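You operate a simulated robot arm through the tools that you are given. There is no shell and no other tool. Be economical: measure what you need, move in short steps, check, and stop when the job is done.

The job below is to be done with a simulated robot arm. You get a single attempt, and the scene is never put back.

TASK
Bin the split liner and scrub off the milkstone patch under it.
Fine: stand the loose yellow cap on the peg by the tape and put the orange brush back where it lay. Set down upright: orange scrubbing brush. What is to be rubbed or washed off counts as gone when no trace of it is left.

Only the result counts: the job must be done as asked and must still hold three seconds after the hand-in. Knocking over, shifting, dropping, spilling or breaking anything else fails it. A push-on lid holds only when it is set on centred and level and pressed home; a screw cap is set on level and turned clockwise until tight.

THE ROBOT
A 6-joint arm with a two-finger gripper, fixed in place. Base frame: the origin is at the foot of the arm, x ahead of it, y to its left, z up; the work surface is at about z = 85. Readings come in cm, rad, newtons and seconds.
Its first joint turns from -2.897 to 2.897 rad. Payload 3.43 kg.
The tool frame sits at the grasp point between the pads (the TCP): z along the fingers, y along the line on which they close. The tips reach 2 cm beyond it. The gripper opens to 19 cm. The gripper's body begins 24.8 cm behind the TCP.
Orientation is told as [roll, pitch, yaw] about the base's x, y, z axes, in that order, counted from this pose: with the fingers straight down and closing along the base's y, the tool's x points along the base's -x, its y along +y and its z along -z.

THE INTERFACE
- The arm moves only by the tool apply_moves. Its argument "steps" is a list that holds one entry, the list of rows, each a list of 7 numbers: the shift along the tool's x, y, z in cm, then the turn, a rotation vector about the tool's x, y, z in rad, then the opening, from 0 (shut) to 1 (fully open). In form: [[[dx, dy, dz, rx, ry, rz, claw], ...]]. A call has 1 to 20 rows; each row shifts and turns the commanded pose from where the row before left it, along the tool's axes as they then stand. A row lasts 0.2 s, in which the tool goes at most 5 cm and 0.15 rad; a call with a longer step from one row to the next is refused whole, and so is a gripper value outside its range. A pose out of reach is approached as far as the arm can. The call stops where the force on the tool passes 40 N (or 10 N more than at its start, if that is more) or the arm is blocked; 0.2 s more then pass. Each finger travels about 15.3 cm/s and halts on what it meets, pressing with about 32 N; the grip force reading is that of the motor and also rises with nothing between the fingers. The clock runs only during rows and for 0.2 s after the last one: add rows that do not move to give the fingers time. It gives the time, the measured TCP pose, the force on the tool (base axes), the opening and the grip force at its end, in the units of the frame above (readings bear some noise), with the torque about the TCP (base axes, N m) and any sound that the robot's microphone picked up.
- Cameras (640 x 400 px; columns grow to the right, rows downward): "scene" is fixed at [21.52, 48.21, 148.38]; the picture's right is [-0.81, -0.59, 0.00], its down [-0.27, 0.37, -0.89] and it looks along [0.52, -0.71, -0.46] (base axes); focal length 310 px, centre (320, 200). "wrist" rides on the gripper at [7, -0.8, -28.8] in the tool frame; the picture's right is [0.12, 0.99, 0.00], its down [-0.96, 0.11, -0.25] and it looks along [-0.25, 0.03, 0.97] (tool axes); focal length 261 px, centre (320, 200).
- grab_frame(camera): a new picture of that camera. No time passes.
- lift_body(by): slides the trunk up (or, below 0, down) by that many cm; the arm rides with it, the base frame stays. It gives what a move gives, with no picture.
- measure_at(camera, pixels): there is no depth. For up to 12 entries [column, row, z] of the newest picture of that camera ("zoom" is the newest enlarged one), the place [x, y] in the base frame at which the ray of that pixel passes the height z, good to about 0.2 cm, but the place of the scene camera against the robot may be out by one fixed shift of up to 2.5 cm in any direction. No time passes.
- inspect(camera, box): a new picture of the part [left, top, right, bottom] of that camera's present view, enlarged. No time passes.
- hand_in(): hands the job in; it is judged then, once.

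Go step by step. Measure first, check grasps and placings, and put right what went wrong. The budget is 80 turns and 46 pictures, counting those below and the enlarged ones. Unless the task says otherwise, let go and move clear before handing in, and close with one line.

The tools are called after "Call:" as a command line: name --argument value ..., lists and objects as JSON in quotes. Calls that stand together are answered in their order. apply_moves: Moves the arm, as the interface text tells. Its arguments: {"type":"object","properties":{"steps":{"type":"array","items":{"type":"array","items":{"type":"array","items":{"type":"number"}}}}},"required":["steps"]} The other tools are called the same way: lift_body (by) slides the trunk up or down; grab_frame (camera) takes a picture; measure_at (camera, pixels) gives the place at which the rays of pixels pass given heights; inspect (camera, box) takes an enlarged picture of a part of a camera's view; hand_in () hands the job in.

At the start:

```text
clock: 0.0
tool_pos: [54.38, -49.83, 118.4]
tcp_rot: [-0.001, 0.002, 0.001]
ft_force: [0.1, 0.2, 0.4]
moment: [-0.02, -0.01, -0.01]
opening: 18.99
gripper_force: 0.1
trunk travel left (down, up): [-27.5, 16.5]
```

scene: 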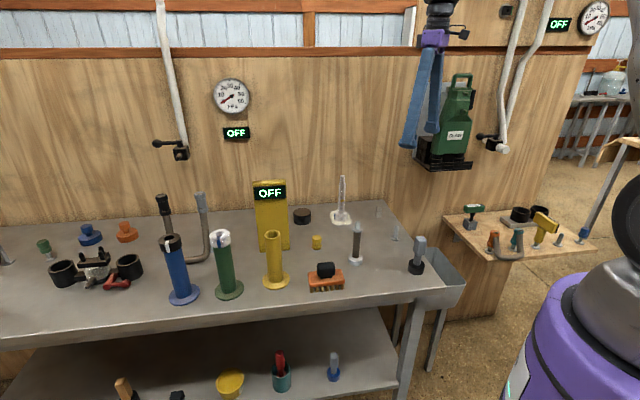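
wrist: 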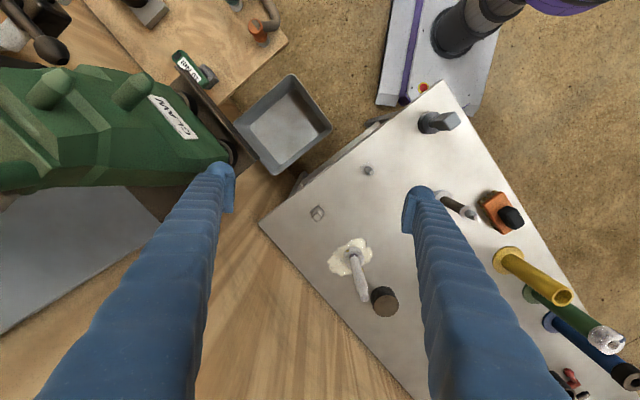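

The scene shows a white upright piece on a pale patch near (342,205), the brush at (326,278), and a small yellow cap at (316,241). I'll enlarge these areas to identify the objects.

Call:
inspect --camera "scene" --box '[240, 160, 480, 310]'

Call:
inspect --camera "wrist" --box '[220, 80, 540, 340]'

Call:
inspect --camera "scene" --box '[0, 170, 240, 320]'

```text
2.67 times, centred on (360, 235) of scene
```

zoom: 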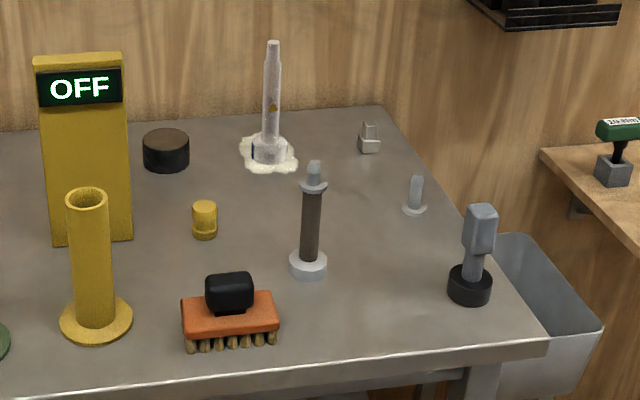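

```text
1.54 times, centred on (380, 210) of wrist
```

zoom: 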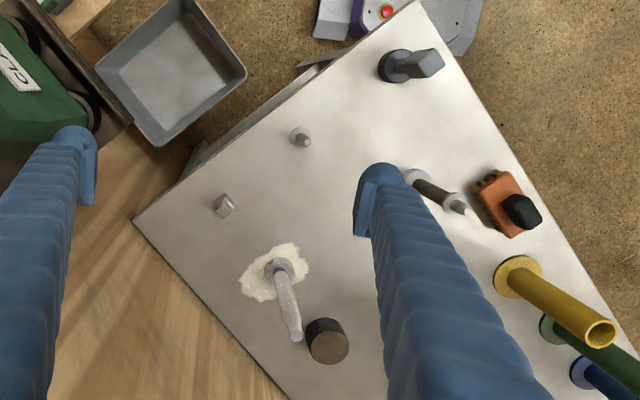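

```text
2.67 times, centred on (120, 245) of scene
```

zoom: 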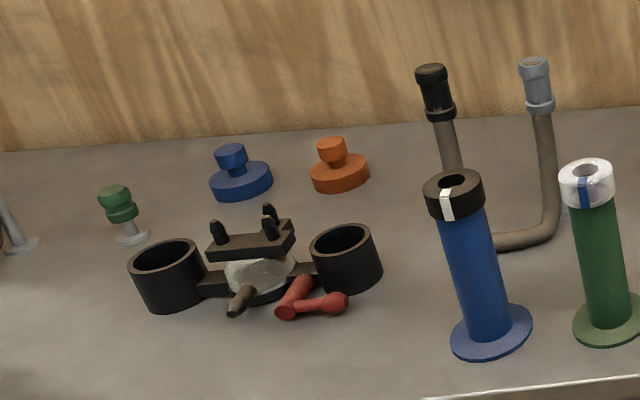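

The near end of the bench holds a split liner on the patch, a thin peg, a small square item and a black puck or roll. I'll measure their positions before moving the wrist camera to see more.

Call:
grab_frame --camera "wrist"

Call:
measure_at --camera "wrist" --pixels '[[353, 258, 85], [360, 299, 105], [385, 301, 89], [368, 171, 86], [317, 214, 86], [500, 213, 87], [512, 218, 94], [440, 122, 88], [290, 130, 75], [261, 223, 85], [440, 82, 85], [508, 260, 85]]'

Call:
measure_at --camera "scene" --pixels '[[342, 220, 85], [302, 222, 85], [316, 248, 85], [327, 288, 85], [395, 239, 85], [378, 217, 85], [5, 262, 85], [49, 259, 85], [355, 262, 85], [416, 272, 85], [275, 285, 85]]'

```text
40 pictures are left
```

wrist: 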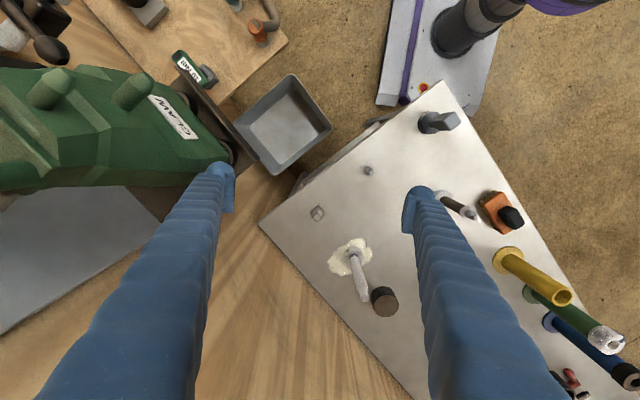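

```text
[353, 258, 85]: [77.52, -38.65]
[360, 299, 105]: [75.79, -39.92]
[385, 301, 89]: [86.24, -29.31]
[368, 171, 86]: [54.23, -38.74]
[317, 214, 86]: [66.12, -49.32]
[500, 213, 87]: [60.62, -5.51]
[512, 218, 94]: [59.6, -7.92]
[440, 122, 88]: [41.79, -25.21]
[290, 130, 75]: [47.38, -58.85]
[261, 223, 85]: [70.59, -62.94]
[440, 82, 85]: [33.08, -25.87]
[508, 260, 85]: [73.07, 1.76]
```

```text
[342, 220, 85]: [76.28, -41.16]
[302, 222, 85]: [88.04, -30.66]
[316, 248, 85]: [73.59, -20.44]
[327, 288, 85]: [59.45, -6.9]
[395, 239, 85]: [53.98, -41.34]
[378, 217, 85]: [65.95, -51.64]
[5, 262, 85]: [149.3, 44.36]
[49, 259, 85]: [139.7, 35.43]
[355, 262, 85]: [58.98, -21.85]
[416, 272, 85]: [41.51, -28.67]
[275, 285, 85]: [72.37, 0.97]
```

The scene camera reads about 2.4 cm low in y. I need to find which peg is "by the tape", so I'll check the side board and the pegs up close.

Call:
inspect --camera "scene" --box '[430, 190, 610, 300]'

Call:
inspect --camera "scene" --box '[320, 165, 440, 240]'

Call:
inspect --camera "wrist" --box '[290, 150, 410, 225]'

Call:
inspect --camera "scene" --box '[90, 340, 390, 400]'

```text
3.56 times, centred on (520, 245) of scene
```

zoom: 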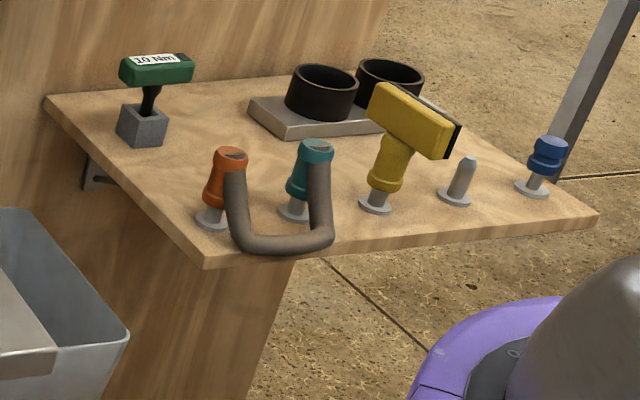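

```text
5.33 times, centred on (380, 202) of scene
```

zoom: 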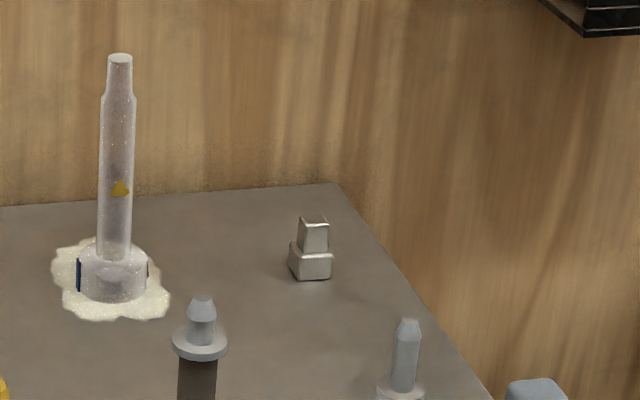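

```text
5.33 times, centred on (350, 188) of wrist
```

zoom: 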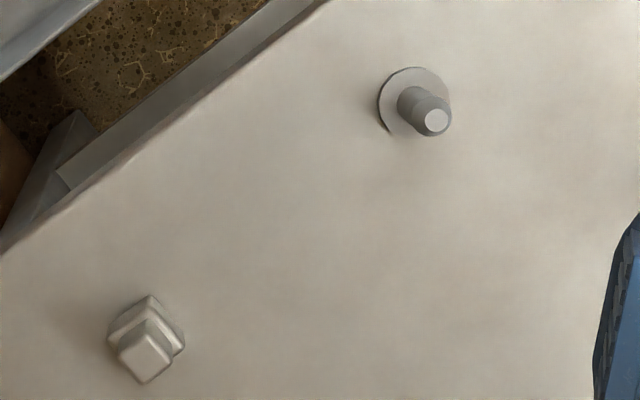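

```text
2.13 times, centred on (240, 370) of scene
```

zoom: 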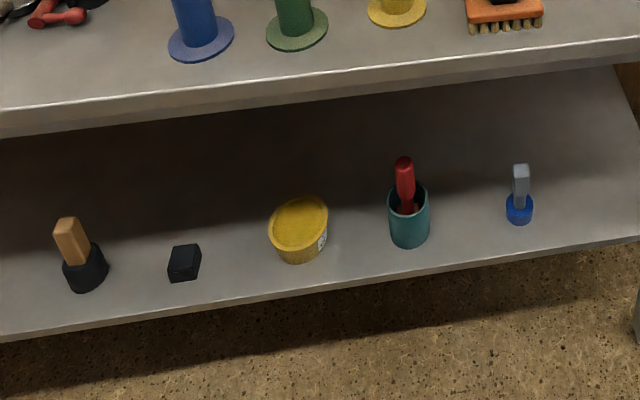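

The side board has an empty peg (scene ≈(558,237)), and the bench has a bare peg at (54,-39) plus a tall brown post with a tip. I'll measure the board and move the wrist camera over the bench to look for the tape.

Call:
measure_at --camera "scene" --pixels '[[558, 245, 85], [535, 247, 85], [580, 243, 85], [443, 217, 85], [598, 251, 85], [487, 265, 85], [471, 228, 85]]'

Call:
apply_moves --steps '[[[0, 4, 0, 0, 0, 0, 1], [0, 4, 0, 0, 0, 0, 1], [0, 4, 0, 0, 0, 0, 1], [0, 4, 0, 0, 0, 0, 1], [0, 4, 0, 0, 0, 0, 1], [0, 4, 0, 0, 0, 0, 1]]]'

Call:
grab_frame --camera "wrist"

```text
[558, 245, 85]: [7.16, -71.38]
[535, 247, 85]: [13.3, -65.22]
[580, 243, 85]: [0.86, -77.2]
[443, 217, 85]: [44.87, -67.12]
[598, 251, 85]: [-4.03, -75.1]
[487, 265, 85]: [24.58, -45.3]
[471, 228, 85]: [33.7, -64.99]
```

```text
clock: 1.4
tool_pos: [54.32, -25.76, 118.43]
tcp_rot: [0.0, 0.001, -0.001]
ft_force: [-0.1, 0.4, -0.7]
moment: [-0.09, 0.0, 0.0]
opening: 19.01
gripper_force: 0.0
trunk travel left (down, up): [-27.5, 16.5]
```

```text
35 pictures are left
```

wrist: 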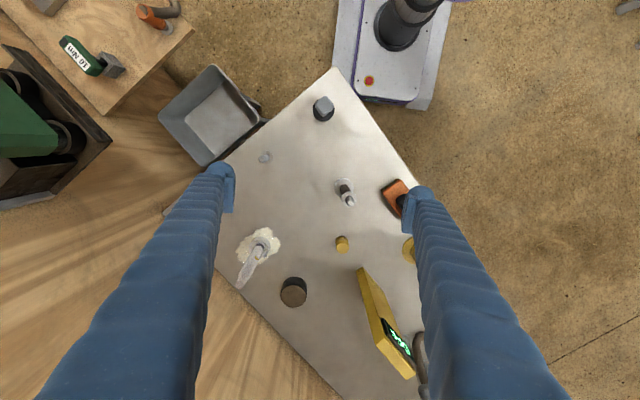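

I'll enlarge the puck and cap, and the yellow tool on the side board, since either one could be the "tape".

Call:
inspect --camera "wrist" --box '[220, 170, 400, 310]'

Call:
inspect --camera "scene" --box '[500, 195, 600, 258]'

Call:
inspect --camera "scene" --box '[280, 200, 380, 262]'

```text
2.86 times, centred on (310, 240) of wrist
```

zoom: 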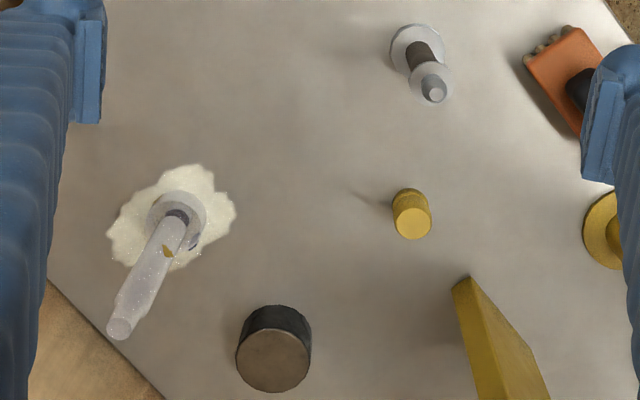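

```text
6.35 times, centred on (550, 226) of scene
```

zoom: 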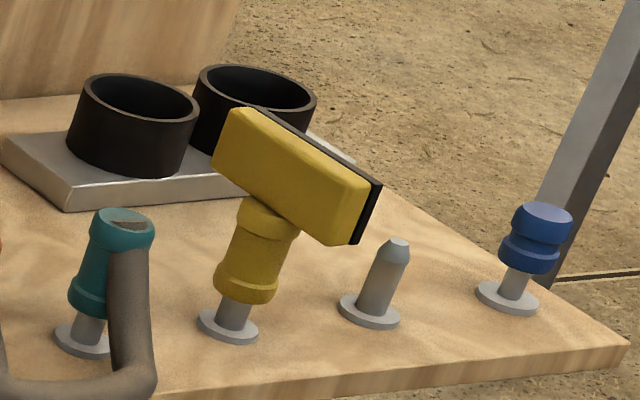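

```text
6.40 times, centred on (330, 231) of scene
```

zoom: 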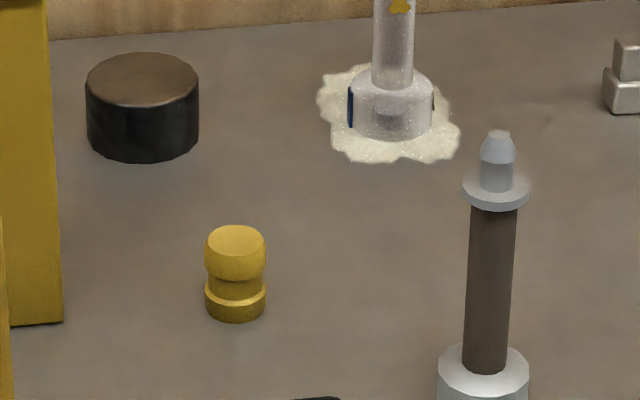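

The tape still isn't clear, so I'll move the wrist camera toward the side board for a closer look.

Call:
apply_moves --steps '[[[4, -2, 0, 0, 0, 0, 1], [4, -3, 0, 0, 0, 0, 1], [4, -3, 0, 0, 0, 0, 1], [4, -3, 0, 0, 0, 0, 1], [4, -3, 0, 0, 0, 0, 1], [4, -3, 0, 0, 0, 0, 1], [2, -3, 0, 0, 0, 0, 1]]]'

Call:
grab_frame --camera "wrist"

Call:
inspect --camera "wrist" --box '[0, 0, 240, 150]'

```text
clock: 3.0
tool_pos: [28.4, -45.89, 118.26]
tcp_rot: [0.0, 0.0, 0.002]
ft_force: [-0.2, -0.5, 0.6]
moment: [0.06, 0.0, 0.01]
opening: 19.01
gripper_force: 0.1
trunk travel left (down, up): [-27.5, 16.5]
```

```text
31 pictures are left
```

wrist: 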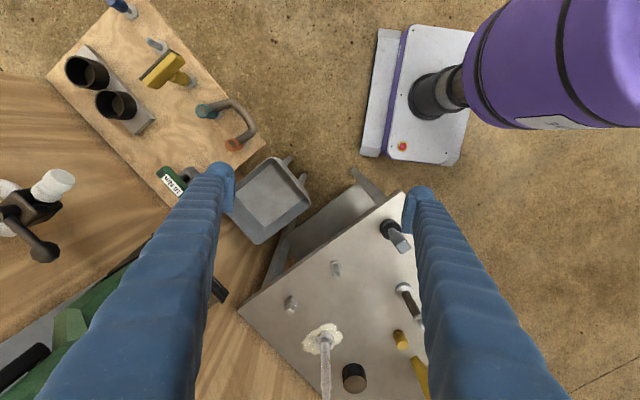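

```text
2.67 times, centred on (120, 75) of wrist
```

zoom: 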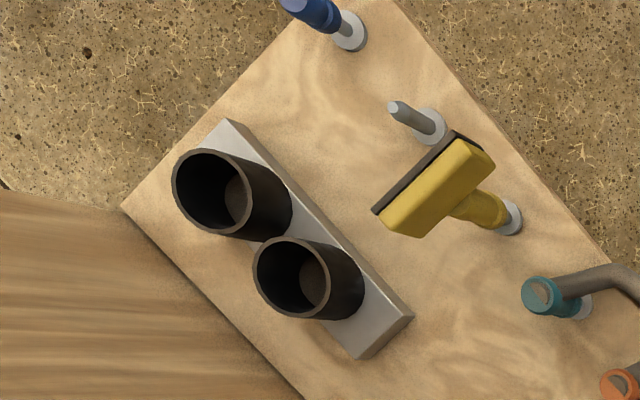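

The board has a spare peg but nothing there clearly reads as tape. I'll do the liner first and look at the puck up close as I go, starting with the liner's height and the bin.

Call:
measure_at --camera "scene" --pixels '[[342, 177, 100], [342, 177, 103], [342, 177, 106], [356, 222, 95], [356, 222, 98], [356, 222, 101], [326, 265, 91], [316, 235, 90]]'

Call:
measure_at --camera "wrist" --pixels '[[269, 157, 85], [309, 201, 85], [231, 213, 85], [258, 243, 85], [270, 195, 75], [270, 195, 70], [322, 338, 85], [325, 396, 105]]'

```text
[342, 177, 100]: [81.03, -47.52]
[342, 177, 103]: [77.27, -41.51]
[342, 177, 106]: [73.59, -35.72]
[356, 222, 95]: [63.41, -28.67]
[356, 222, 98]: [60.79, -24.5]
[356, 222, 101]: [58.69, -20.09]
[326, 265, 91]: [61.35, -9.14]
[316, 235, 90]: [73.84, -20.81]
```

```text
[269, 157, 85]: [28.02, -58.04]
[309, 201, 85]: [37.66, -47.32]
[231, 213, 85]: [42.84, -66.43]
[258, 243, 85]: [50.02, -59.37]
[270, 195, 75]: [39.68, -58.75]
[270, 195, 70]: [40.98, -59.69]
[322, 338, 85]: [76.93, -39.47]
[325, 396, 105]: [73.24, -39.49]
```

The liner is about 18 cm tall (top z≈103) at about (77,-38.8), and the bin centre is near (39.5,-58). I'll move above the liner, turned so the fingers close parallel to the wall, and look.

Call:
apply_moves --steps '[[[-4.4, 0.72, 0, 0, 0, 0, 0.5], [-4.4, 0.72, 0, 0, 0, 0, 0.5], [-4.4, 0.72, 0, 0, 0, 0, 0.5], [-4.4, 0.72, 0, 0, 0, 0, 0.5], [-4.4, 0.72, 0, 0, 0, 0, 0.5], [-4.4, 0.72, 0, 0, 0, 0, 0.5], [-4.4, 0.72, 0, 0, 0, 0, 0.5], [-4.4, 0.72, 0, 0, 0, 0, 0.5], [-4.4, 0.72, 0, 0, 0, 0, 0.5], [-4.4, 0.72, 0, 0, 0, 0, 0.5], [0, 0, 0, 0, 0, 0.131, 0.5], [0, 0, 0, 0, 0, 0.131, 0.5], [0, 0, 0, 0, 0, 0.131, 0.5], [0, 0, 0, 0, 0, 0.131, 0.5], [0, 0, 0, 0, 0, 0.131, 0.5], [0, 0, 0, 0, 0, 0.131, 0.5]]]'

Call:
grab_frame --camera "wrist"

```text
clock: 6.4
tool_pos: [72.31, -38.74, 118.43]
tcp_rot: [-0.001, 0.0, -0.787]
ft_force: [0.2, -0.2, 1.0]
moment: [0.01, 0.0, -0.05]
opening: 9.51
gripper_force: 0.1
trunk travel left (down, up): [-27.5, 16.5]
```

```text
29 pictures are left
```

wrist: 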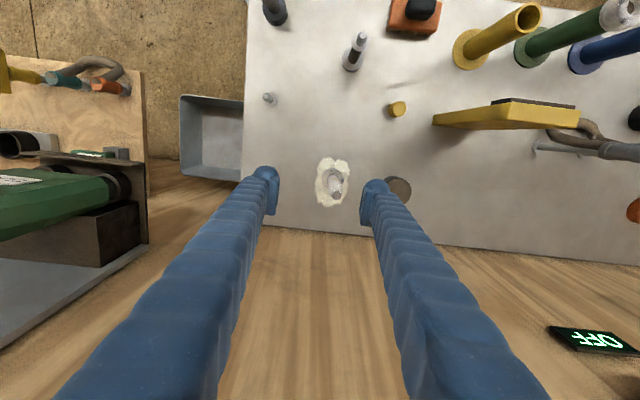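

The liner is seen almost end-on at (334,188), between the fingers. I'll measure the base, tip, cap, brush and bin from here.

Call:
measure_at --camera "wrist" --pixels '[[332, 182, 87], [336, 194, 103], [399, 190, 89.5], [397, 109, 89], [269, 97, 88], [414, 18, 88], [182, 97, 85], [243, 180, 85], [183, 170, 85], [243, 104, 85], [333, 158, 85], [331, 206, 85]]'

Call:
inspect --camera "wrist" --box '[250, 70, 450, 230]'

```text
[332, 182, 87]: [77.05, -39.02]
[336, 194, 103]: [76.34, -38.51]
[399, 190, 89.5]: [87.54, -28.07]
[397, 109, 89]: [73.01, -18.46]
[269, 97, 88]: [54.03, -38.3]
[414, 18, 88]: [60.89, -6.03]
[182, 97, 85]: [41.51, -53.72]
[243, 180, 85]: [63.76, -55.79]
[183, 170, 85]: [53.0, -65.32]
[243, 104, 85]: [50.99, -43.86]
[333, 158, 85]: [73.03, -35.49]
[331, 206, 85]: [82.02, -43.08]
```

```text
2.50 times, centred on (350, 150) of wrist
```

zoom: 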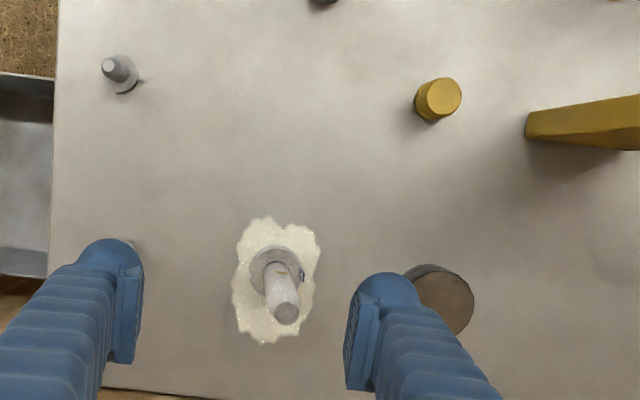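

The bin rim lies well below the bench (about z 60-66 by triangulation). I need to know where the green machine and its bracket hang before travelling to the bin, so I'll take rays from both cameras.

Call:
measure_at --camera "wrist" --pixels '[[148, 243, 85], [148, 243, 105], [148, 243, 115], [145, 160, 105], [145, 160, 115], [105, 180, 115], [105, 180, 125]]'

Call:
inspect --camera "scene" --box '[370, 60, 530, 310]'

Call:
measure_at --camera "scene" --pixels '[[415, 165, 105], [415, 165, 115], [472, 168, 105], [472, 168, 115], [465, 285, 60], [465, 285, 65], [465, 285, 70]]'

```text
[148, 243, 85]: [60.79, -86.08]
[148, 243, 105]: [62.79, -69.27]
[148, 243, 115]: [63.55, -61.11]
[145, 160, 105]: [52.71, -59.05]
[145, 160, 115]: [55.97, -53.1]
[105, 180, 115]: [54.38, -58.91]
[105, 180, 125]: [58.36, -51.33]
```

```text
1.60 times, centred on (450, 185) of scene
```

zoom: 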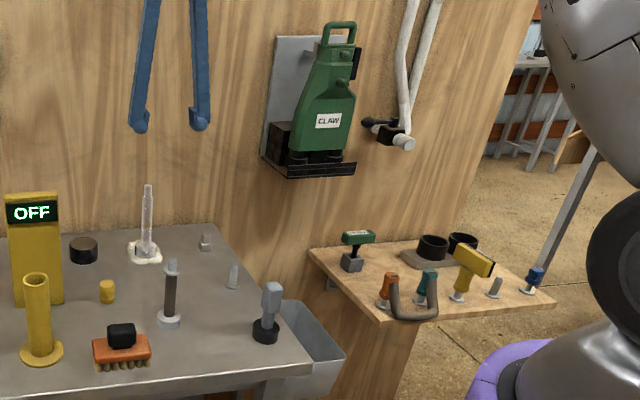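

```text
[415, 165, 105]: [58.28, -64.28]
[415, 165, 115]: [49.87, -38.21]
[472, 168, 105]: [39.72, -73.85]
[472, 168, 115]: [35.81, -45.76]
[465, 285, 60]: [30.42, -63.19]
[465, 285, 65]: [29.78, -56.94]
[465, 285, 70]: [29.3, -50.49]
```

The machine's bracket bottom is at z≈101 and stays within 16 cm of the wall, so a strip over the front of the bin around (41.6,-59.2) is clear. Now I'll centre on the liner, descend and grip the barrel.

Call:
apply_moves --steps '[[[-3.18, 3.04, 0, 0, 0, 0, 0.45], [0, 0, 4.5, 0, 0, 0, 0.45], [0, 0, 4.5, 0, 0, 0, 0.45], [0, 0, 4.5, 0, 0, 0, 0.45], [0, 0, 4.5, 0, 0, 0, 0.45], [0, 0, 4.5, 0, 0, 0, 0.45], [0, 0, 2.4, 0, 0, 0, 0.45], [0, 0, 0, 0, 0, 0, 0.45]]]'

Call:
inspect --camera "wrist" --box '[220, 100, 460, 250]'

```text
clock: 8.2
tool_pos: [76.79, -38.95, 93.68]
tcp_rot: [-0.001, 0.0, -0.784]
ft_force: [1.1, 0.3, -0.2]
moment: [0.0, 0.01, 0.0]
opening: 8.56
gripper_force: 0.1
trunk travel left (down, up): [-27.5, 16.5]
```

```text
2.67 times, centred on (340, 175) of wrist
```

zoom: 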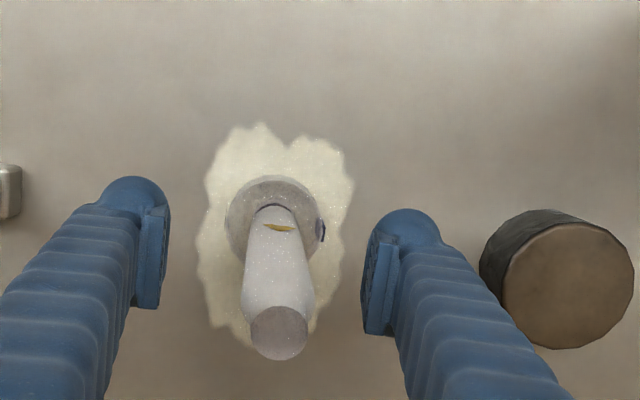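

The liner is centred between the pads, and the puck to the right at zoom (560,275) is clear of the finger. I'll close on the barrel and lift slightly.

Call:
apply_moves --steps '[[[0, 0, 0, 0, 0, 0, 0.2], [0, 0, 0, 0, 0, 0, 0.1], [0, 0, 0, 0, 0, 0, 0], [0, 0, 0, 0, 0, 0, 0], [0, 0, -2, 0, 0, 0, 0], [0, 0, -4, 0, 0, 0, 0], [0, 0, -4, 0, 0, 0, 0], [0, 0, -4, 0, 0, 0, 0], [0, 0, -4, 0, 0, 0, 0]]]'

Call:
grab_frame --camera "wrist"

```text
clock: 10.2
tool_pos: [76.66, -38.66, 111.47]
tcp_rot: [0.0, -0.001, -0.785]
ft_force: [-0.5, -0.6, -0.5]
moment: [-0.03, -0.02, 0.01]
opening: 2.27
gripper_force: 32.3
trunk travel left (down, up): [-27.5, 16.5]
```

```text
25 pictures are left
```

wrist: 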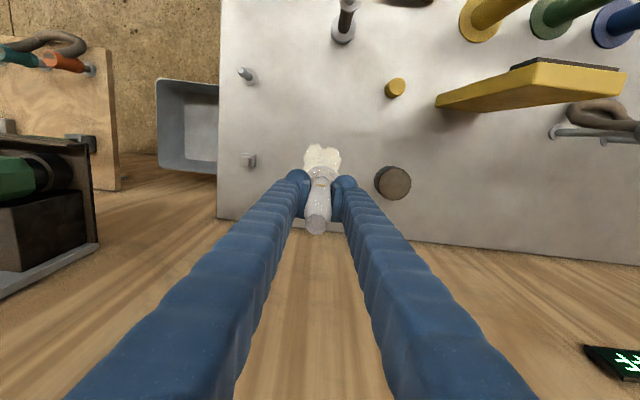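

The liner is held (opening 2.27) and lifted. I'll back away from the wall, then travel along it to above the bin.

Call:
apply_moves --steps '[[[3.5, 0, 0, 0, 0, 0, 0], [3.5, 0, 0, 0, 0, 0, 0], [3.3, 0, 0, 0, 0, 0, 0], [0, -3.93, 0, 0, 0, 0, 0], [0, -3.93, 0, 0, 0, 0, 0], [0, -3.93, 0, 0, 0, 0, 0], [0, -3.93, 0, 0, 0, 0, 0], [0, -3.93, 0, 0, 0, 0, 0], [0, -3.93, 0, 0, 0, 0, 0], [0, -3.93, 0, 0, 0, 0, 0], [0, -3.93, 0, 0, 0, 0, 0], [0, -3.93, 0, 0, 0, 0, 0], [0, -3.93, 0, 0, 0, 0, 0]]]'

Call:
grab_frame --camera "wrist"

Call:
inspect --camera "scene" --box '[330, 60, 530, 300]'

```text
clock: 13.0
tool_pos: [41.56, -59.28, 111.63]
tcp_rot: [0.001, 0.001, -0.785]
ft_force: [-0.4, 0.5, -1.2]
moment: [0.02, -0.06, 0.01]
opening: 2.26
gripper_force: 32.1
trunk travel left (down, up): [-27.5, 16.5]
```

```text
24 pictures are left
```

wrist: 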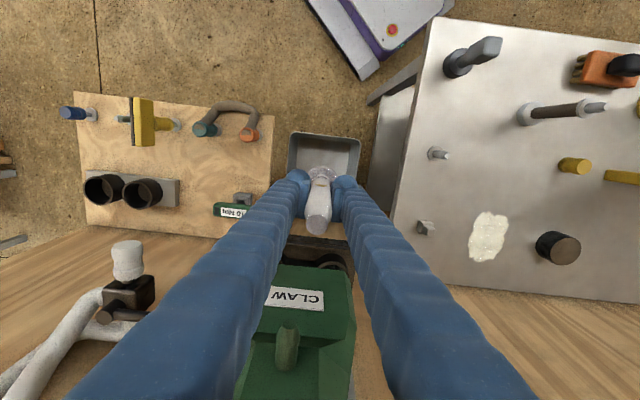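

```text
1.67 times, centred on (430, 180) of scene
```

zoom: 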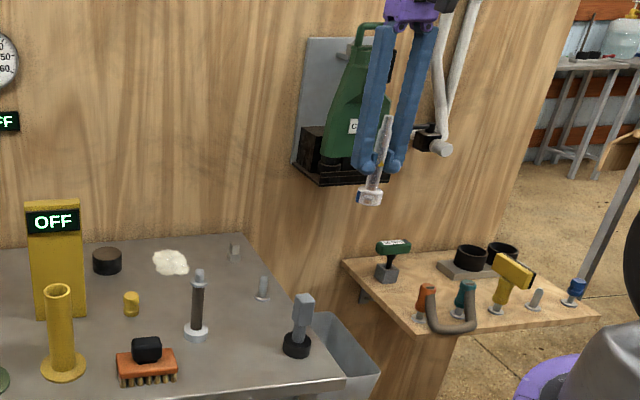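

The liner hangs over the bin. I'll check the rim corners at z≈59-62 from this view.

Call:
measure_at --camera "wrist" --pixels '[[290, 132, 60], [360, 138, 60], [290, 132, 66], [360, 138, 66], [285, 236, 60], [350, 238, 60], [298, 170, 48], [352, 172, 48]]'

```text
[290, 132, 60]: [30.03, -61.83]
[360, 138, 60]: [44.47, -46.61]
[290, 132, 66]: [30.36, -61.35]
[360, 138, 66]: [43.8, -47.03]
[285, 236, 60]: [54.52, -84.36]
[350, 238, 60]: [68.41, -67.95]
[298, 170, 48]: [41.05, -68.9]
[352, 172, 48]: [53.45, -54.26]
```

The liner sits 6.6 cm inside the bin's front edge and is centred lengthwise. I'll shift 1 cm further from the machine and descend.

Call:
apply_moves --steps '[[[1.2, 0, 3, 0, 0, 0, 0], [0, 0, 4, 0, 0, 0, 0], [0, 0, 4, 0, 0, 0, 0], [0, 0, 4, 0, 0, 0, 0], [0, 0, 4, 0, 0, 0, 0], [0, 0, 4, 0, 0, 0, 0], [0, 0, 4, 0, 0, 0, 0], [0, 0, 4, 0, 0, 0, 0], [0, 0, 4, 0, 0, 0, 0], [0, 0, 4, 0, 0, 0, 0], [0, 0, 2, 0, 0, 0, 0], [0, 0, 0, 0, 0, 0, 0]]]'

Call:
grab_frame --camera "wrist"

```text
clock: 15.6
tool_pos: [40.72, -58.47, 70.52]
tcp_rot: [0.001, 0.002, -0.786]
ft_force: [0.5, -1.0, -1.1]
moment: [0.04, -0.02, -0.03]
opening: 2.25
gripper_force: 31.9
trunk travel left (down, up): [-27.5, 16.5]
```

```text
22 pictures are left
```

wrist: 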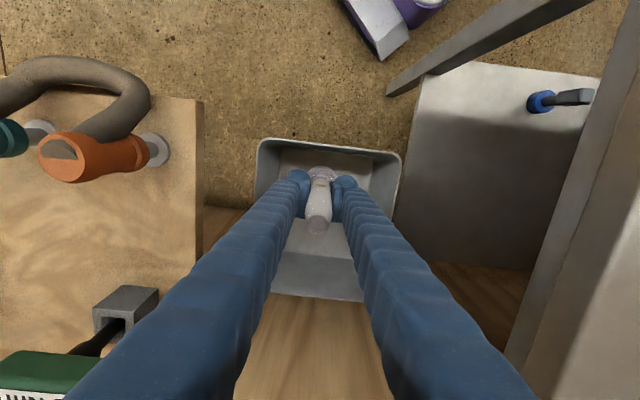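

It's centred in the bin, so I'll go down 5 more cm and release.

Call:
apply_moves --steps '[[[0, 0, 2.5, 0, 0, 0, 0], [0, 0, 2.5, 0, 0, 0, 0], [0, 0, 0, 0, 0, 0, 0], [0, 0, 0, 0, 0, 0, 0.2], [0, 0, 0, 0, 0, 0, 0.35], [0, 0, 0, 0, 0, 0, 0.35], [0, 0, -2, 0, 0, 0, 0.35], [0, 0, -4, 0, 0, 0, 0.35], [0, 0, -4, 0, 0, 0, 0.35], [0, 0, -4, 0, 0, 0, 0.35], [0, 0, -4, 0, 0, 0, 0.35]]]'

Call:
grab_frame --camera "wrist"

```text
clock: 18.0
tool_pos: [40.66, -58.28, 83.63]
tcp_rot: [-0.001, 0.0, -0.785]
ft_force: [0.2, -0.2, 0.2]
moment: [-0.02, -0.04, 0.0]
opening: 6.67
gripper_force: 0.0
trunk travel left (down, up): [-27.5, 16.5]
```

```text
21 pictures are left
```

wrist: 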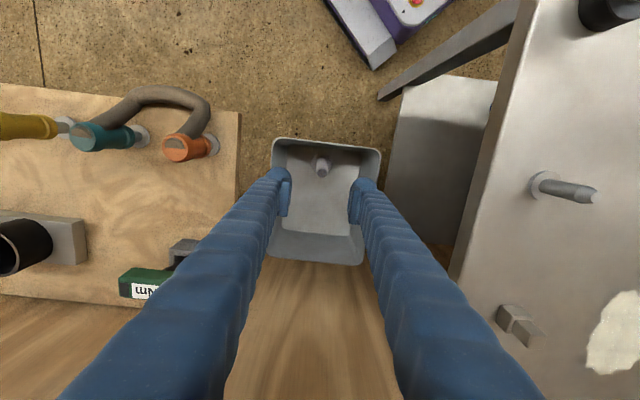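

The liner is in the bin (322,165). Next I'll rise and move over the brush for a close look.

Call:
apply_moves --steps '[[[0, 0, -4.5, 0, 0, 0, 0.5], [0, 0, -4.5, 0, 0, 0, 0.5], [0, 0, -4.5, 0, 0, 0, 0.5], [0, 0, -4.5, 0, 0, 0, 0.5], [0, 0, -4.5, 0, 0, 0, 0.5], [0, 0, -4.5, 0, 0, 0, 0.5], [0, 0, -4.5, 0, 0, 0, 0.5], [1.9, 4.2, 0, 0, 0, 0, 0.5], [1.9, 4.2, 0, 0, 0, 0, 0.5], [1.9, 4.2, 0, 0, 0, 0, 0.5], [1.9, 4.2, 0, 0, 0, 0, 0.5], [1.9, 4.2, 0, 0, 0, 0, 0.5], [1.9, 4.2, 0, 0, 0, 0, 0.5], [1.9, 4.2, 0, 0, 0, 0, 0.5], [1.9, 4.2, 0, 0, 0, 0, 0.5], [1.9, 4.2, 0, 0, 0, 0, 0.5], [1.9, 4.2, 0, 0, 0, 0, 0.5], [1.9, 4.2, 0, 0, 0, 0, 0.5], [1.9, 4.2, 0, 0, 0, 0, 0.5]]]'

Call:
grab_frame --camera "wrist"

Call:
inspect --camera "wrist" --box '[240, 120, 400, 220]'

```text
clock: 22.0
tool_pos: [60.25, -6.61, 115.09]
tcp_rot: [-0.001, 0.0, -0.785]
ft_force: [-0.5, 0.0, 0.6]
moment: [-0.07, 0.05, -0.02]
opening: 9.47
gripper_force: 0.0
trunk travel left (down, up): [-27.5, 16.5]
```

```text
20 pictures are left
```

wrist: 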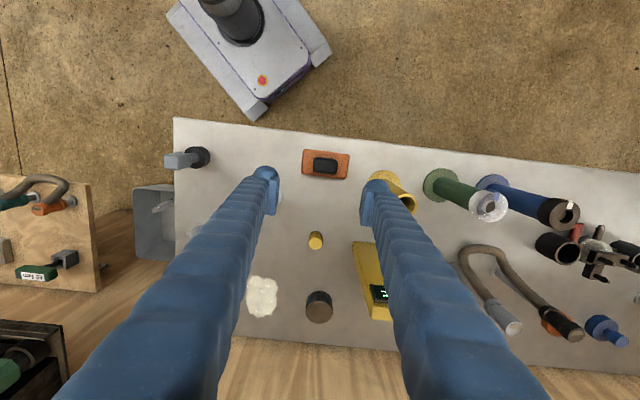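

```text
4.00 times, centred on (320, 170) of wrist
```

zoom: 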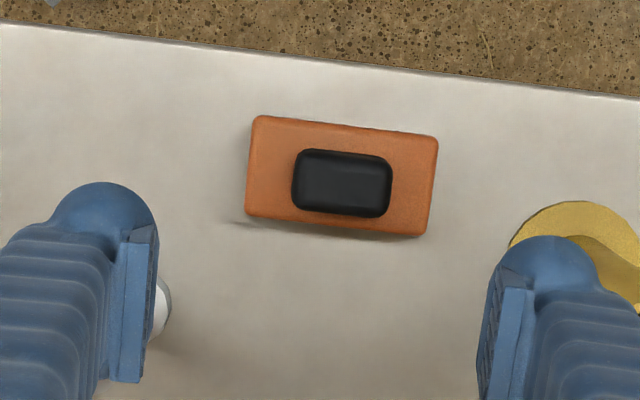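

The brush block is at (326,164) with a black knob, slightly rotated in view. I'll measure knob and block corners.

Call:
measure_at --camera "zoom" --pixels '[[298, 152, 93], [390, 158, 93], [386, 214, 93], [295, 210, 93], [342, 183, 93], [342, 183, 91], [342, 183, 95], [257, 117, 89], [437, 138, 89], [422, 236, 89], [248, 216, 89], [340, 175, 89]]'

Call:
measure_at --camera "scene" --pixels '[[326, 264, 91], [326, 264, 93], [326, 264, 95], [326, 281, 87], [326, 281, 88]]'

```text
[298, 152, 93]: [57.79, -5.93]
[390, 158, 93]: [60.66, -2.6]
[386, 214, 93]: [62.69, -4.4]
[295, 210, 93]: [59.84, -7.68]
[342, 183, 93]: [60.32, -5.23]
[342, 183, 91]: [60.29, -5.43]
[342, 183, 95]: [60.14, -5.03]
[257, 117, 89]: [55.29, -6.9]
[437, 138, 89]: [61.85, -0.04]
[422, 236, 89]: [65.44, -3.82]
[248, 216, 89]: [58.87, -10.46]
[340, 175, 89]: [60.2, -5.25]
```

```text
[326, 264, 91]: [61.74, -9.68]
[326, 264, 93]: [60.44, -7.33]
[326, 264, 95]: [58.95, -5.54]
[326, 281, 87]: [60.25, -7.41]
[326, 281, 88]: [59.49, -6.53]
```

Knob centre is about (60.2,-5.2), top z≈93, and its long axis (≈47°) runs along the closing line. I'll align, descend to TCP z≈92 and check before closing.

Call:
apply_moves --steps '[[[1.0, 1.0, 0, 0, 0, -0.035, 0.38], [0, 0, 4.5, 0, 0, 0, 0.38], [0, 0, 4.5, 0, 0, 0, 0.38], [0, 0, 4.5, 0, 0, 0, 0.38], [0, 0, 4, 0, 0, 0, 0.38], [0, 0, 3, 0, 0, 0, 0.38], [0, 0, 2, 0, 0, 0, 0.38], [0, 0, 0.4, 0, 0, 0, 0.38], [0, 0, 0, 0, 0, 0, 0.38]]]'

Call:
inspect --camera "wrist" --box '[220, 100, 420, 225]'

Call:
inspect --camera "scene" --box '[280, 225, 380, 300]'

```text
clock: 24.0
tool_pos: [60.24, -5.34, 92.09]
tcp_rot: [0.001, -0.002, -0.75]
ft_force: [0.1, 0.2, 0.4]
moment: [0.0, -0.01, -0.03]
opening: 7.22
gripper_force: 0.0
trunk travel left (down, up): [-27.5, 16.5]
```

```text
3.20 times, centred on (320, 162) of wrist
```

zoom: 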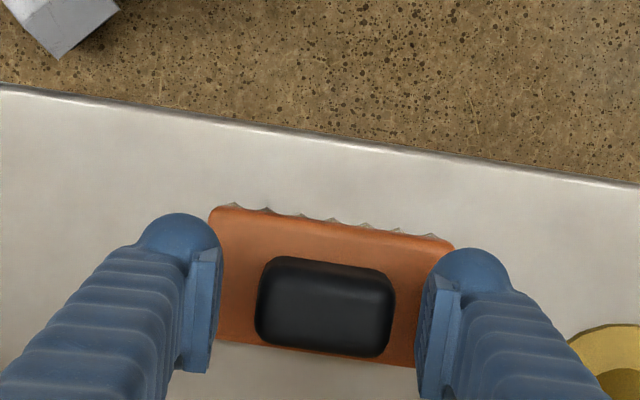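

```text
5.33 times, centred on (330, 262) of scene
```

zoom: 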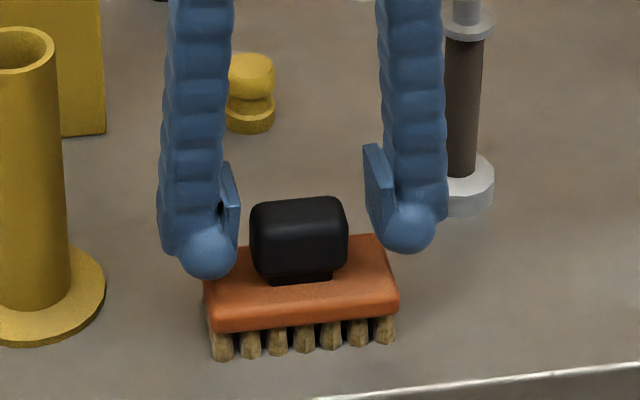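

The pads straddle the knob, aligned and just above the block. I'll close, note the pose, and lift a little.

Call:
apply_moves --steps '[[[0, 0, 0, 0, 0, 0, 0.28], [0, 0, 0, 0, 0, 0, 0.2], [0, 0, 0, 0, 0, 0, 0.1], [0, 0, 0, 0, 0, 0, 0], [0, 0, 0, 0, 0, 0, 0]]]'

Call:
apply_moves --steps '[[[0, 0, -3, 0, 0, 0, 0], [0, 0, -4, 0, 0, 0, 0], [0, 0, -4, 0, 0, 0, 0], [0, 0, -4, 0, 0, 0, 0], [0, 0, -3, 0, 0, 0, 0]]]'

Call:
grab_frame --camera "wrist"

```text
clock: 25.2
tool_pos: [60.34, -5.35, 91.99]
tcp_rot: [0.001, -0.001, -0.75]
ft_force: [-0.1, -0.1, 0.0]
moment: [-0.01, -0.02, -0.02]
opening: 4.91
gripper_force: 32.2
trunk travel left (down, up): [-27.5, 16.5]
```

```text
clock: 26.4
tool_pos: [60.21, -5.05, 110.04]
tcp_rot: [-0.002, 0.0, -0.751]
ft_force: [0.2, 0.3, -1.8]
moment: [-0.01, -0.07, 0.0]
opening: 4.94
gripper_force: 32.0
trunk travel left (down, up): [-27.5, 16.5]
```

```text
16 pictures are left
```

wrist: 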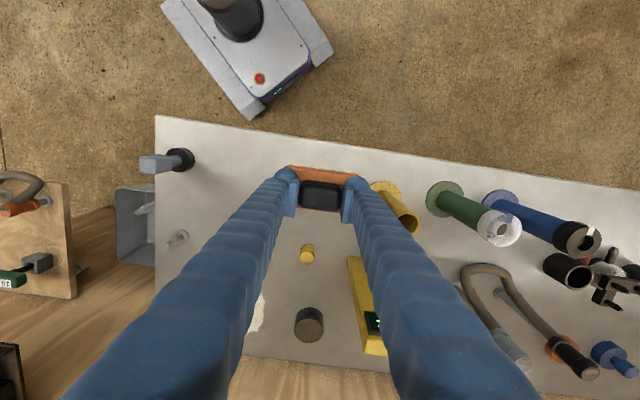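

The brush is held (opening 4.9; rest TCP was 60.3,-5.35,92.0, yaw -0.75). I'll carry it over the patch centre (~77.5,-39.3) and lower it to just above contact.

Call:
apply_moves --steps '[[[0, 0, -3, 0, 0, 0, 0], [-4, -1.475, 0, 0, 0, 0, 0], [-4, -1.475, 0, 0, 0, 0, 0], [-4, -1.475, 0, 0, 0, 0, 0], [-4, -1.475, 0, 0, 0, 0, 0], [-4, -1.475, 0, 0, 0, 0, 0], [-4, -1.475, 0, 0, 0, 0, 0], [-4, -1.475, 0, 0, 0, 0, 0], [-4, -1.475, 0, 0, 0, 0, 0], [-4, -1.475, 0, 0, 0, 0, 0], [0, 0, 4.5, 0, 0, 0, 0], [0, 0, 4.5, 0, 0, 0, 0], [0, 0, 4.5, 0, 0, 0, 0], [0, 0, 4, 0, 0, 0, 0], [0, 0, 2.5, 0, 0, 0, 0], [0, 0, 0, 0, 0, 0, 0]]]'

Call:
grab_frame --camera "wrist"

```text
clock: 29.8
tool_pos: [77.49, -39.57, 93.13]
tcp_rot: [0.0, 0.0, -0.751]
ft_force: [-0.5, -0.8, -2.3]
moment: [0.02, 0.01, 0.0]
opening: 4.91
gripper_force: 31.7
trunk travel left (down, up): [-27.5, 16.5]
```

```text
15 pictures are left
```

wrist: 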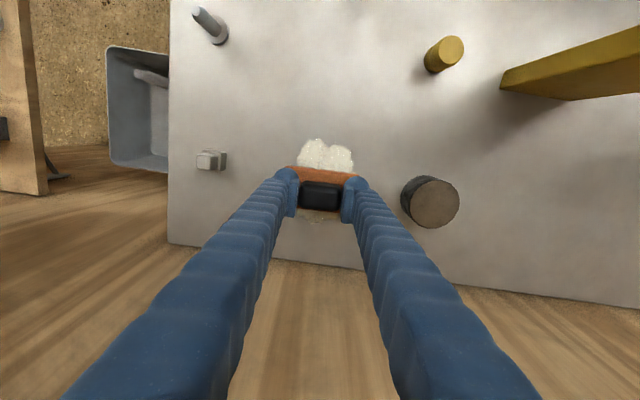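

The patch shows on both sides of the brush (rows 138-170 and about 205-220). I'll press down lightly and read the force.

Call:
measure_at --camera "wrist" --pixels '[[325, 138, 85], [320, 221, 85], [297, 158, 85], [354, 160, 85]]'

Call:
apply_moves --steps '[[[0, 0, 0.8, 0, 0, 0, 0], [0, 0, 0.5, 0, 0, 0, 0], [0, 0, 0.2, 0, 0, 0, 0], [0, 0, 0, 0, 0, 0, 0]]]'

```text
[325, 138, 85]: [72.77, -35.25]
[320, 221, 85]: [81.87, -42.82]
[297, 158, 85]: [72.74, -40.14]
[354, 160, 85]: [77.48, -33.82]
```

```text
clock: 30.9
tool_pos: [77.99, -39.51, 92.12]
tcp_rot: [0.002, -0.007, -0.751]
ft_force: [-0.5, -1.2, 11.5]
moment: [0.17, 0.3, 0.0]
opening: 4.86
gripper_force: 32.0
trunk travel left (down, up): [-27.5, 16.5]
stopped in row 4: the force on the tool passed its limit at 41 N (the readings are from after the stop); the commanded pose is now the measured one
```

The brush presses with about 12 N, which is enough. I'll stroke toward and away from the wall.

Call:
apply_moves --steps '[[[1.5, 0, 0, 0, 0, 0, 0], [1.5, 0, 0, 0, 0, 0, 0], [1.5, 0, 0, 0, 0, 0, 0], [-1.5, 0, 0, 0, 0, 0, 0], [-1.5, 0, 0, 0, 0, 0, 0], [-1.5, 0, 0, 0, 0, 0, 0], [-1.4, 0, 0, 0, 0, 0, 0], [-1.4, 0, 0, 0, 0, 0, 0], [-1.2, 0, 0, 0, 0, 0, 0], [1.5, 0, 0, 0, 0, 0, 0], [1.5, 0, 0, 0, 0, 0, 0], [1.5, 0, 0, 0, 0, 0, 0], [1.5, 0, 0, 0, 0, 0, 0], [1.5, 0, 0, 0, 0, 0, 0], [1.5, 0, 0, 0, 0, 0, 0]]]'

Call:
inspect --camera "wrist" --box '[220, 100, 460, 250]'

```text
clock: 34.1
tool_pos: [74.19, -36.15, 92.09]
tcp_rot: [0.0, -0.004, -0.749]
ft_force: [3.8, -2.6, 27.9]
moment: [-0.18, -0.23, 0.0]
opening: 4.87
gripper_force: 32.1
trunk travel left (down, up): [-27.5, 16.5]
```

```text
2.67 times, centred on (340, 175) of wrist
```

zoom: 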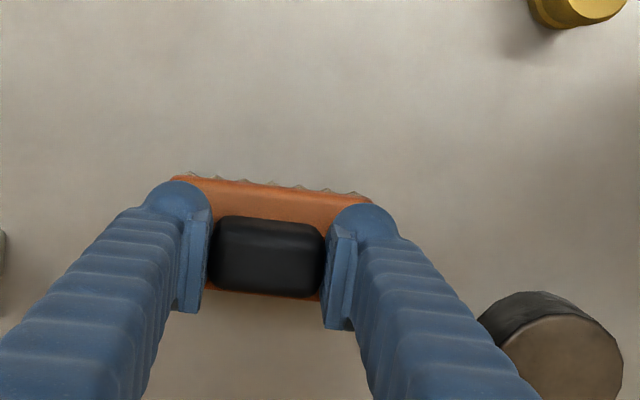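

The visible area looks clean already. I'll make two more passes, offset sideways, to catch the edges.

Call:
apply_moves --steps '[[[0.5, 1.2, 0, 0, 0, 0, 0], [-1.6, 0, 0, 0, 0, 0, 0], [-1.6, 0, 0, 0, 0, 0, 0], [-1.6, 0, 0, 0, 0, 0, 0], [-1.6, 0, 0, 0, 0, 0, 0], [-1.6, 0, 0, 0, 0, 0, 0], [-1.4, 0, 0, 0, 0, 0, 0], [0, -1.2, 0, 0, 0, 0, 0], [0, -1.2, 0, 0, 0, 0, 0], [1.6, 0, 0, 0, 0, 0, 0], [1.6, 0, 0, 0, 0, 0, 0], [1.6, 0, 0, 0, 0, 0, 0], [1.6, 0, 0, 0, 0, 0, 0], [1.6, 0, 0, 0, 0, 0, 0], [1.4, 0, 0, 0, 0, 0, 0], [0, 1.2, 0, 0, 0, 0, 0], [0, 0, -3, 0, 0, 0, 0], [0, 0, -4, 0, 0, 0, 0], [0, 0, -4, 0, 0, 0, 0], [0, 0, -4, 0, 0, 0, 0]]]'

Call:
inspect --camera "scene" --box '[270, 180, 400, 262]'

```text
clock: 38.3
tool_pos: [73.67, -35.97, 106.97]
tcp_rot: [-0.001, -0.004, -0.751]
ft_force: [0.1, -0.1, -1.4]
moment: [0.0, -0.05, 0.0]
opening: 4.87
gripper_force: 32.1
trunk travel left (down, up): [-27.5, 16.5]
```

```text
4.88 times, centred on (335, 221) of scene
```

zoom: 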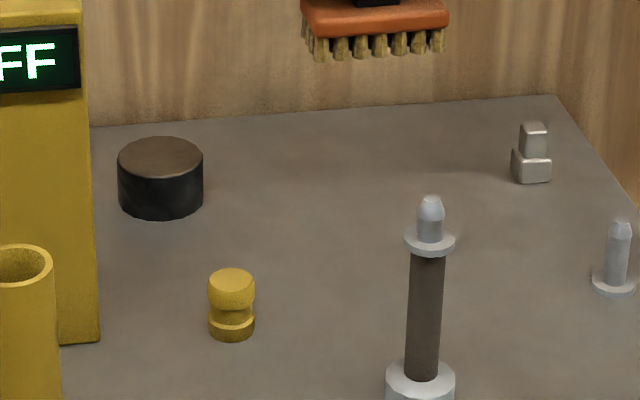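

The patch area in the scene zoom is bare, with no trace left. I'll return the brush to its original pose.

Call:
apply_moves --steps '[[[0, 0, -4, 0, 0, 0, 0], [0, 0, -2, 0, 0, 0, 0], [3.831, 1.661, 0, 0, 0, 0, 0], [3.831, 1.661, 0, 0, 0, 0, 0], [3.831, 1.661, 0, 0, 0, 0, 0], [3.831, 1.661, 0, 0, 0, 0, 0], [3.831, 1.661, 0, 0, 0, 0, 0], [3.831, 1.661, 0, 0, 0, 0, 0], [3.831, 1.661, 0, 0, 0, 0, 0], [3.831, 1.661, 0, 0, 0, 0, 0], [0, 0, 4.5, 0, 0, 0, 0], [0, 0, 4.5, 0, 0, 0, 0], [0, 0, 4.5, 0, 0, 0, 0], [0, 0, 4, 0, 0, 0, 0], [0, 0, 2.3, 0, 0, 0, 0], [0, 0, 0, 0, 0, 0, 0]]]'

```text
clock: 41.7
tool_pos: [60.48, -5.26, 92.92]
tcp_rot: [0.001, -0.005, -0.751]
ft_force: [0.3, 0.9, -1.1]
moment: [-0.02, -0.03, -0.03]
opening: 4.87
gripper_force: 32.7
trunk travel left (down, up): [-27.5, 16.5]
```

I'm over the original place, 0.9 cm up. I'll lower gently to contact.

Call:
apply_moves --steps '[[[0, 0, 0.3, 0, 0, 0, 0], [0, 0, 0.25, 0, 0, 0, 0], [0, 0, 0.15, 0, 0, 0, 0], [0, 0, 0, 0, 0, 0, 0]]]'

```text
clock: 42.7
tool_pos: [60.47, -5.25, 92.22]
tcp_rot: [-0.001, -0.004, -0.75]
ft_force: [-0.1, 0.6, -1.2]
moment: [-0.02, 0.06, -0.03]
opening: 4.88
gripper_force: 31.7
trunk travel left (down, up): [-27.5, 16.5]
```

Call:
apply_moves --steps '[[[0, 0, 0.1, 0, 0, 0, 0], [0, 0, 0.1, 0, 0, 0, 0], [0, 0, 0, 0, 0, 0, 0]]]'

```text
clock: 43.5
tool_pos: [60.34, -5.21, 92.0]
tcp_rot: [-0.001, -0.005, -0.751]
ft_force: [0.4, -0.7, -1.4]
moment: [-0.01, 0.01, 0.01]
opening: 4.86
gripper_force: 31.7
trunk travel left (down, up): [-27.5, 16.5]
```

The force still shows only the brush's weight (-1.4 N), so I'll go slightly lower, then release in small steps.

Call:
apply_moves --steps '[[[0, 0, 0.08, 0, 0, 0, 0], [0, 0, 0.08, 0, 0, 0, 0], [0, 0, 0, 0, 0, 0, 0]]]'

```text
clock: 44.3
tool_pos: [60.35, -5.25, 92.01]
tcp_rot: [0.002, -0.005, -0.75]
ft_force: [-0.4, 4.3, 17.8]
moment: [0.13, 0.2, 0.02]
opening: 4.84
gripper_force: 32.2
trunk travel left (down, up): [-27.5, 16.5]
```

The brush is in contact now at its original pose (60.35,-5.25,92.0). I'll open slowly and rise.

Call:
apply_moves --steps '[[[0, 0, -0.08, 0, 0, 0, 0], [0, 0, 0, 0, 0, 0, 0.28], [0, 0, 0, 0, 0, 0, 0.34], [0, 0, 0, 0, 0, 0, 0.38], [0, 0, 0, 0, 0, 0, 0.38], [0, 0, -2, 0, 0, 0, 0.38], [0, 0, -4, 0, 0, 0, 0.38], [0, 0, -4, 0, 0, 0, 0.38], [0, 0, -4, 0, 0, 0, 0.38], [0, 0, -4, 0, 0, 0, 0.38], [0, 0, -5, 0, 0, 0, 0.38]]]'

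Call:
grab_frame --camera "wrist"

```text
clock: 46.7
tool_pos: [60.01, -5.09, 115.07]
tcp_rot: [0.002, -0.004, -0.751]
ft_force: [-0.1, 0.1, 0.6]
moment: [0.0, -0.07, 0.02]
opening: 7.23
gripper_force: 0.1
trunk travel left (down, up): [-27.5, 16.5]
```

```text
12 pictures are left
```

wrist: 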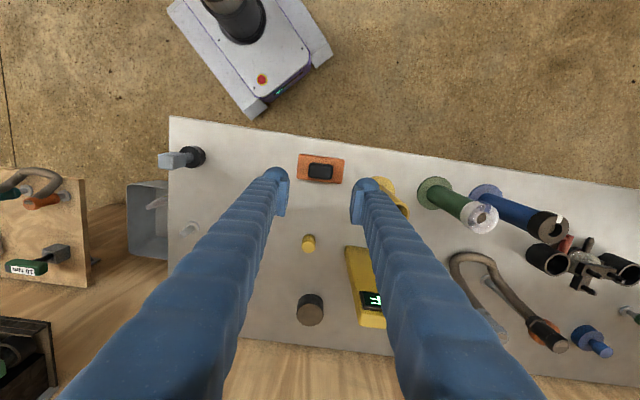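

The brush is back and upright. Next is the yellow cap at (309,243); I'll enlarge it and the bench peg area to measure.

Call:
inspect --camera "wrist" --box '[270, 210, 350, 260]'

Call:
measure_at --camera "wrist" --pixels '[[308, 245, 89], [308, 245, 88], [308, 236, 85], [308, 252, 89], [308, 237, 89], [302, 245, 89], [315, 245, 89]]'

Call:
measure_at --camera "scene" --pixels '[[316.5, 238, 88], [316.5, 238, 89], [316.5, 238, 90], [316.5, 238, 87]]'

```text
8.00 times, centred on (310, 235) of wrist
```

zoom: 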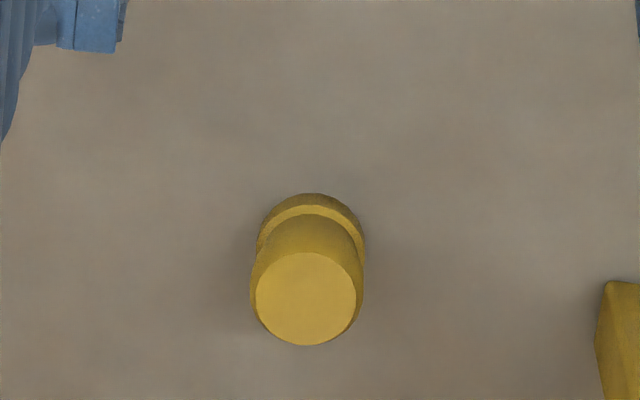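

```text
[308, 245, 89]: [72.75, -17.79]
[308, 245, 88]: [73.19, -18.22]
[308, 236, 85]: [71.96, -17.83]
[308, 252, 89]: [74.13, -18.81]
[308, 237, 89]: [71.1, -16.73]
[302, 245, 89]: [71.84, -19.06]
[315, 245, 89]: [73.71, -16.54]
```

```text
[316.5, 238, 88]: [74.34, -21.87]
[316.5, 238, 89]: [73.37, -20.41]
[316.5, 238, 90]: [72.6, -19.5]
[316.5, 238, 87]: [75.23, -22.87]
```

The cap top is z≈89.3 at about (73.0,-18.2), with the yellow panel about 6.5 cm away along the wall direction. I'll turn the hand 90° so the fingers close normal to the wall, and move above the cap.

Call:
apply_moves --steps '[[[0, 0, -3, 0, 0, -0.1396, 0.3], [0, 0, 0, 0, 0, -0.1396, 0.3], [0, 0, 0, 0, 0, -0.1396, 0.3], [0, 0, 0, 0, 0, -0.1396, 0.3], [0, 0, 0, 0, 0, -0.1396, 0.3], [0, 0, 0, 0, 0, -0.1396, 0.3], [0, 0, 0, 0, 0, -0.1396, 0.3], [0, 0, 0, 0, 0, -0.1396, 0.3], [0, 0, 0, 0, 0, -0.1396, 0.3], [0, 0, 0, 0, 0, -0.1396, 0.3], [0, 0, 0, 0, 0, -0.1396, 0.3], [0.01, -3.69, 0, 0, 0, 0, 0.3], [0.01, -3.69, 0, 0, 0, 0, 0.3], [0.01, -3.69, 0, 0, 0, 0, 0.3], [0.01, -3.69, 0, 0, 0, 0, 0.3], [0.01, -3.69, 0, 0, 0, 0, 0.3], [0, 0, 0, 0, 0, 0, 0.3]]]'

Call:
grab_frame --camera "wrist"

```text
clock: 50.3
tool_pos: [73.27, -18.38, 118.04]
tcp_rot: [-0.004, -0.003, 0.786]
ft_force: [-0.7, -0.7, 0.0]
moment: [0.0, -0.04, -0.01]
opening: 5.68
gripper_force: 0.0
trunk travel left (down, up): [-27.5, 16.5]
```

```text
10 pictures are left
```

wrist: 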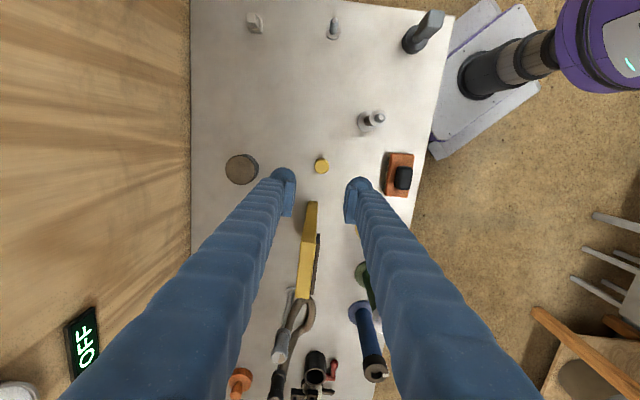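

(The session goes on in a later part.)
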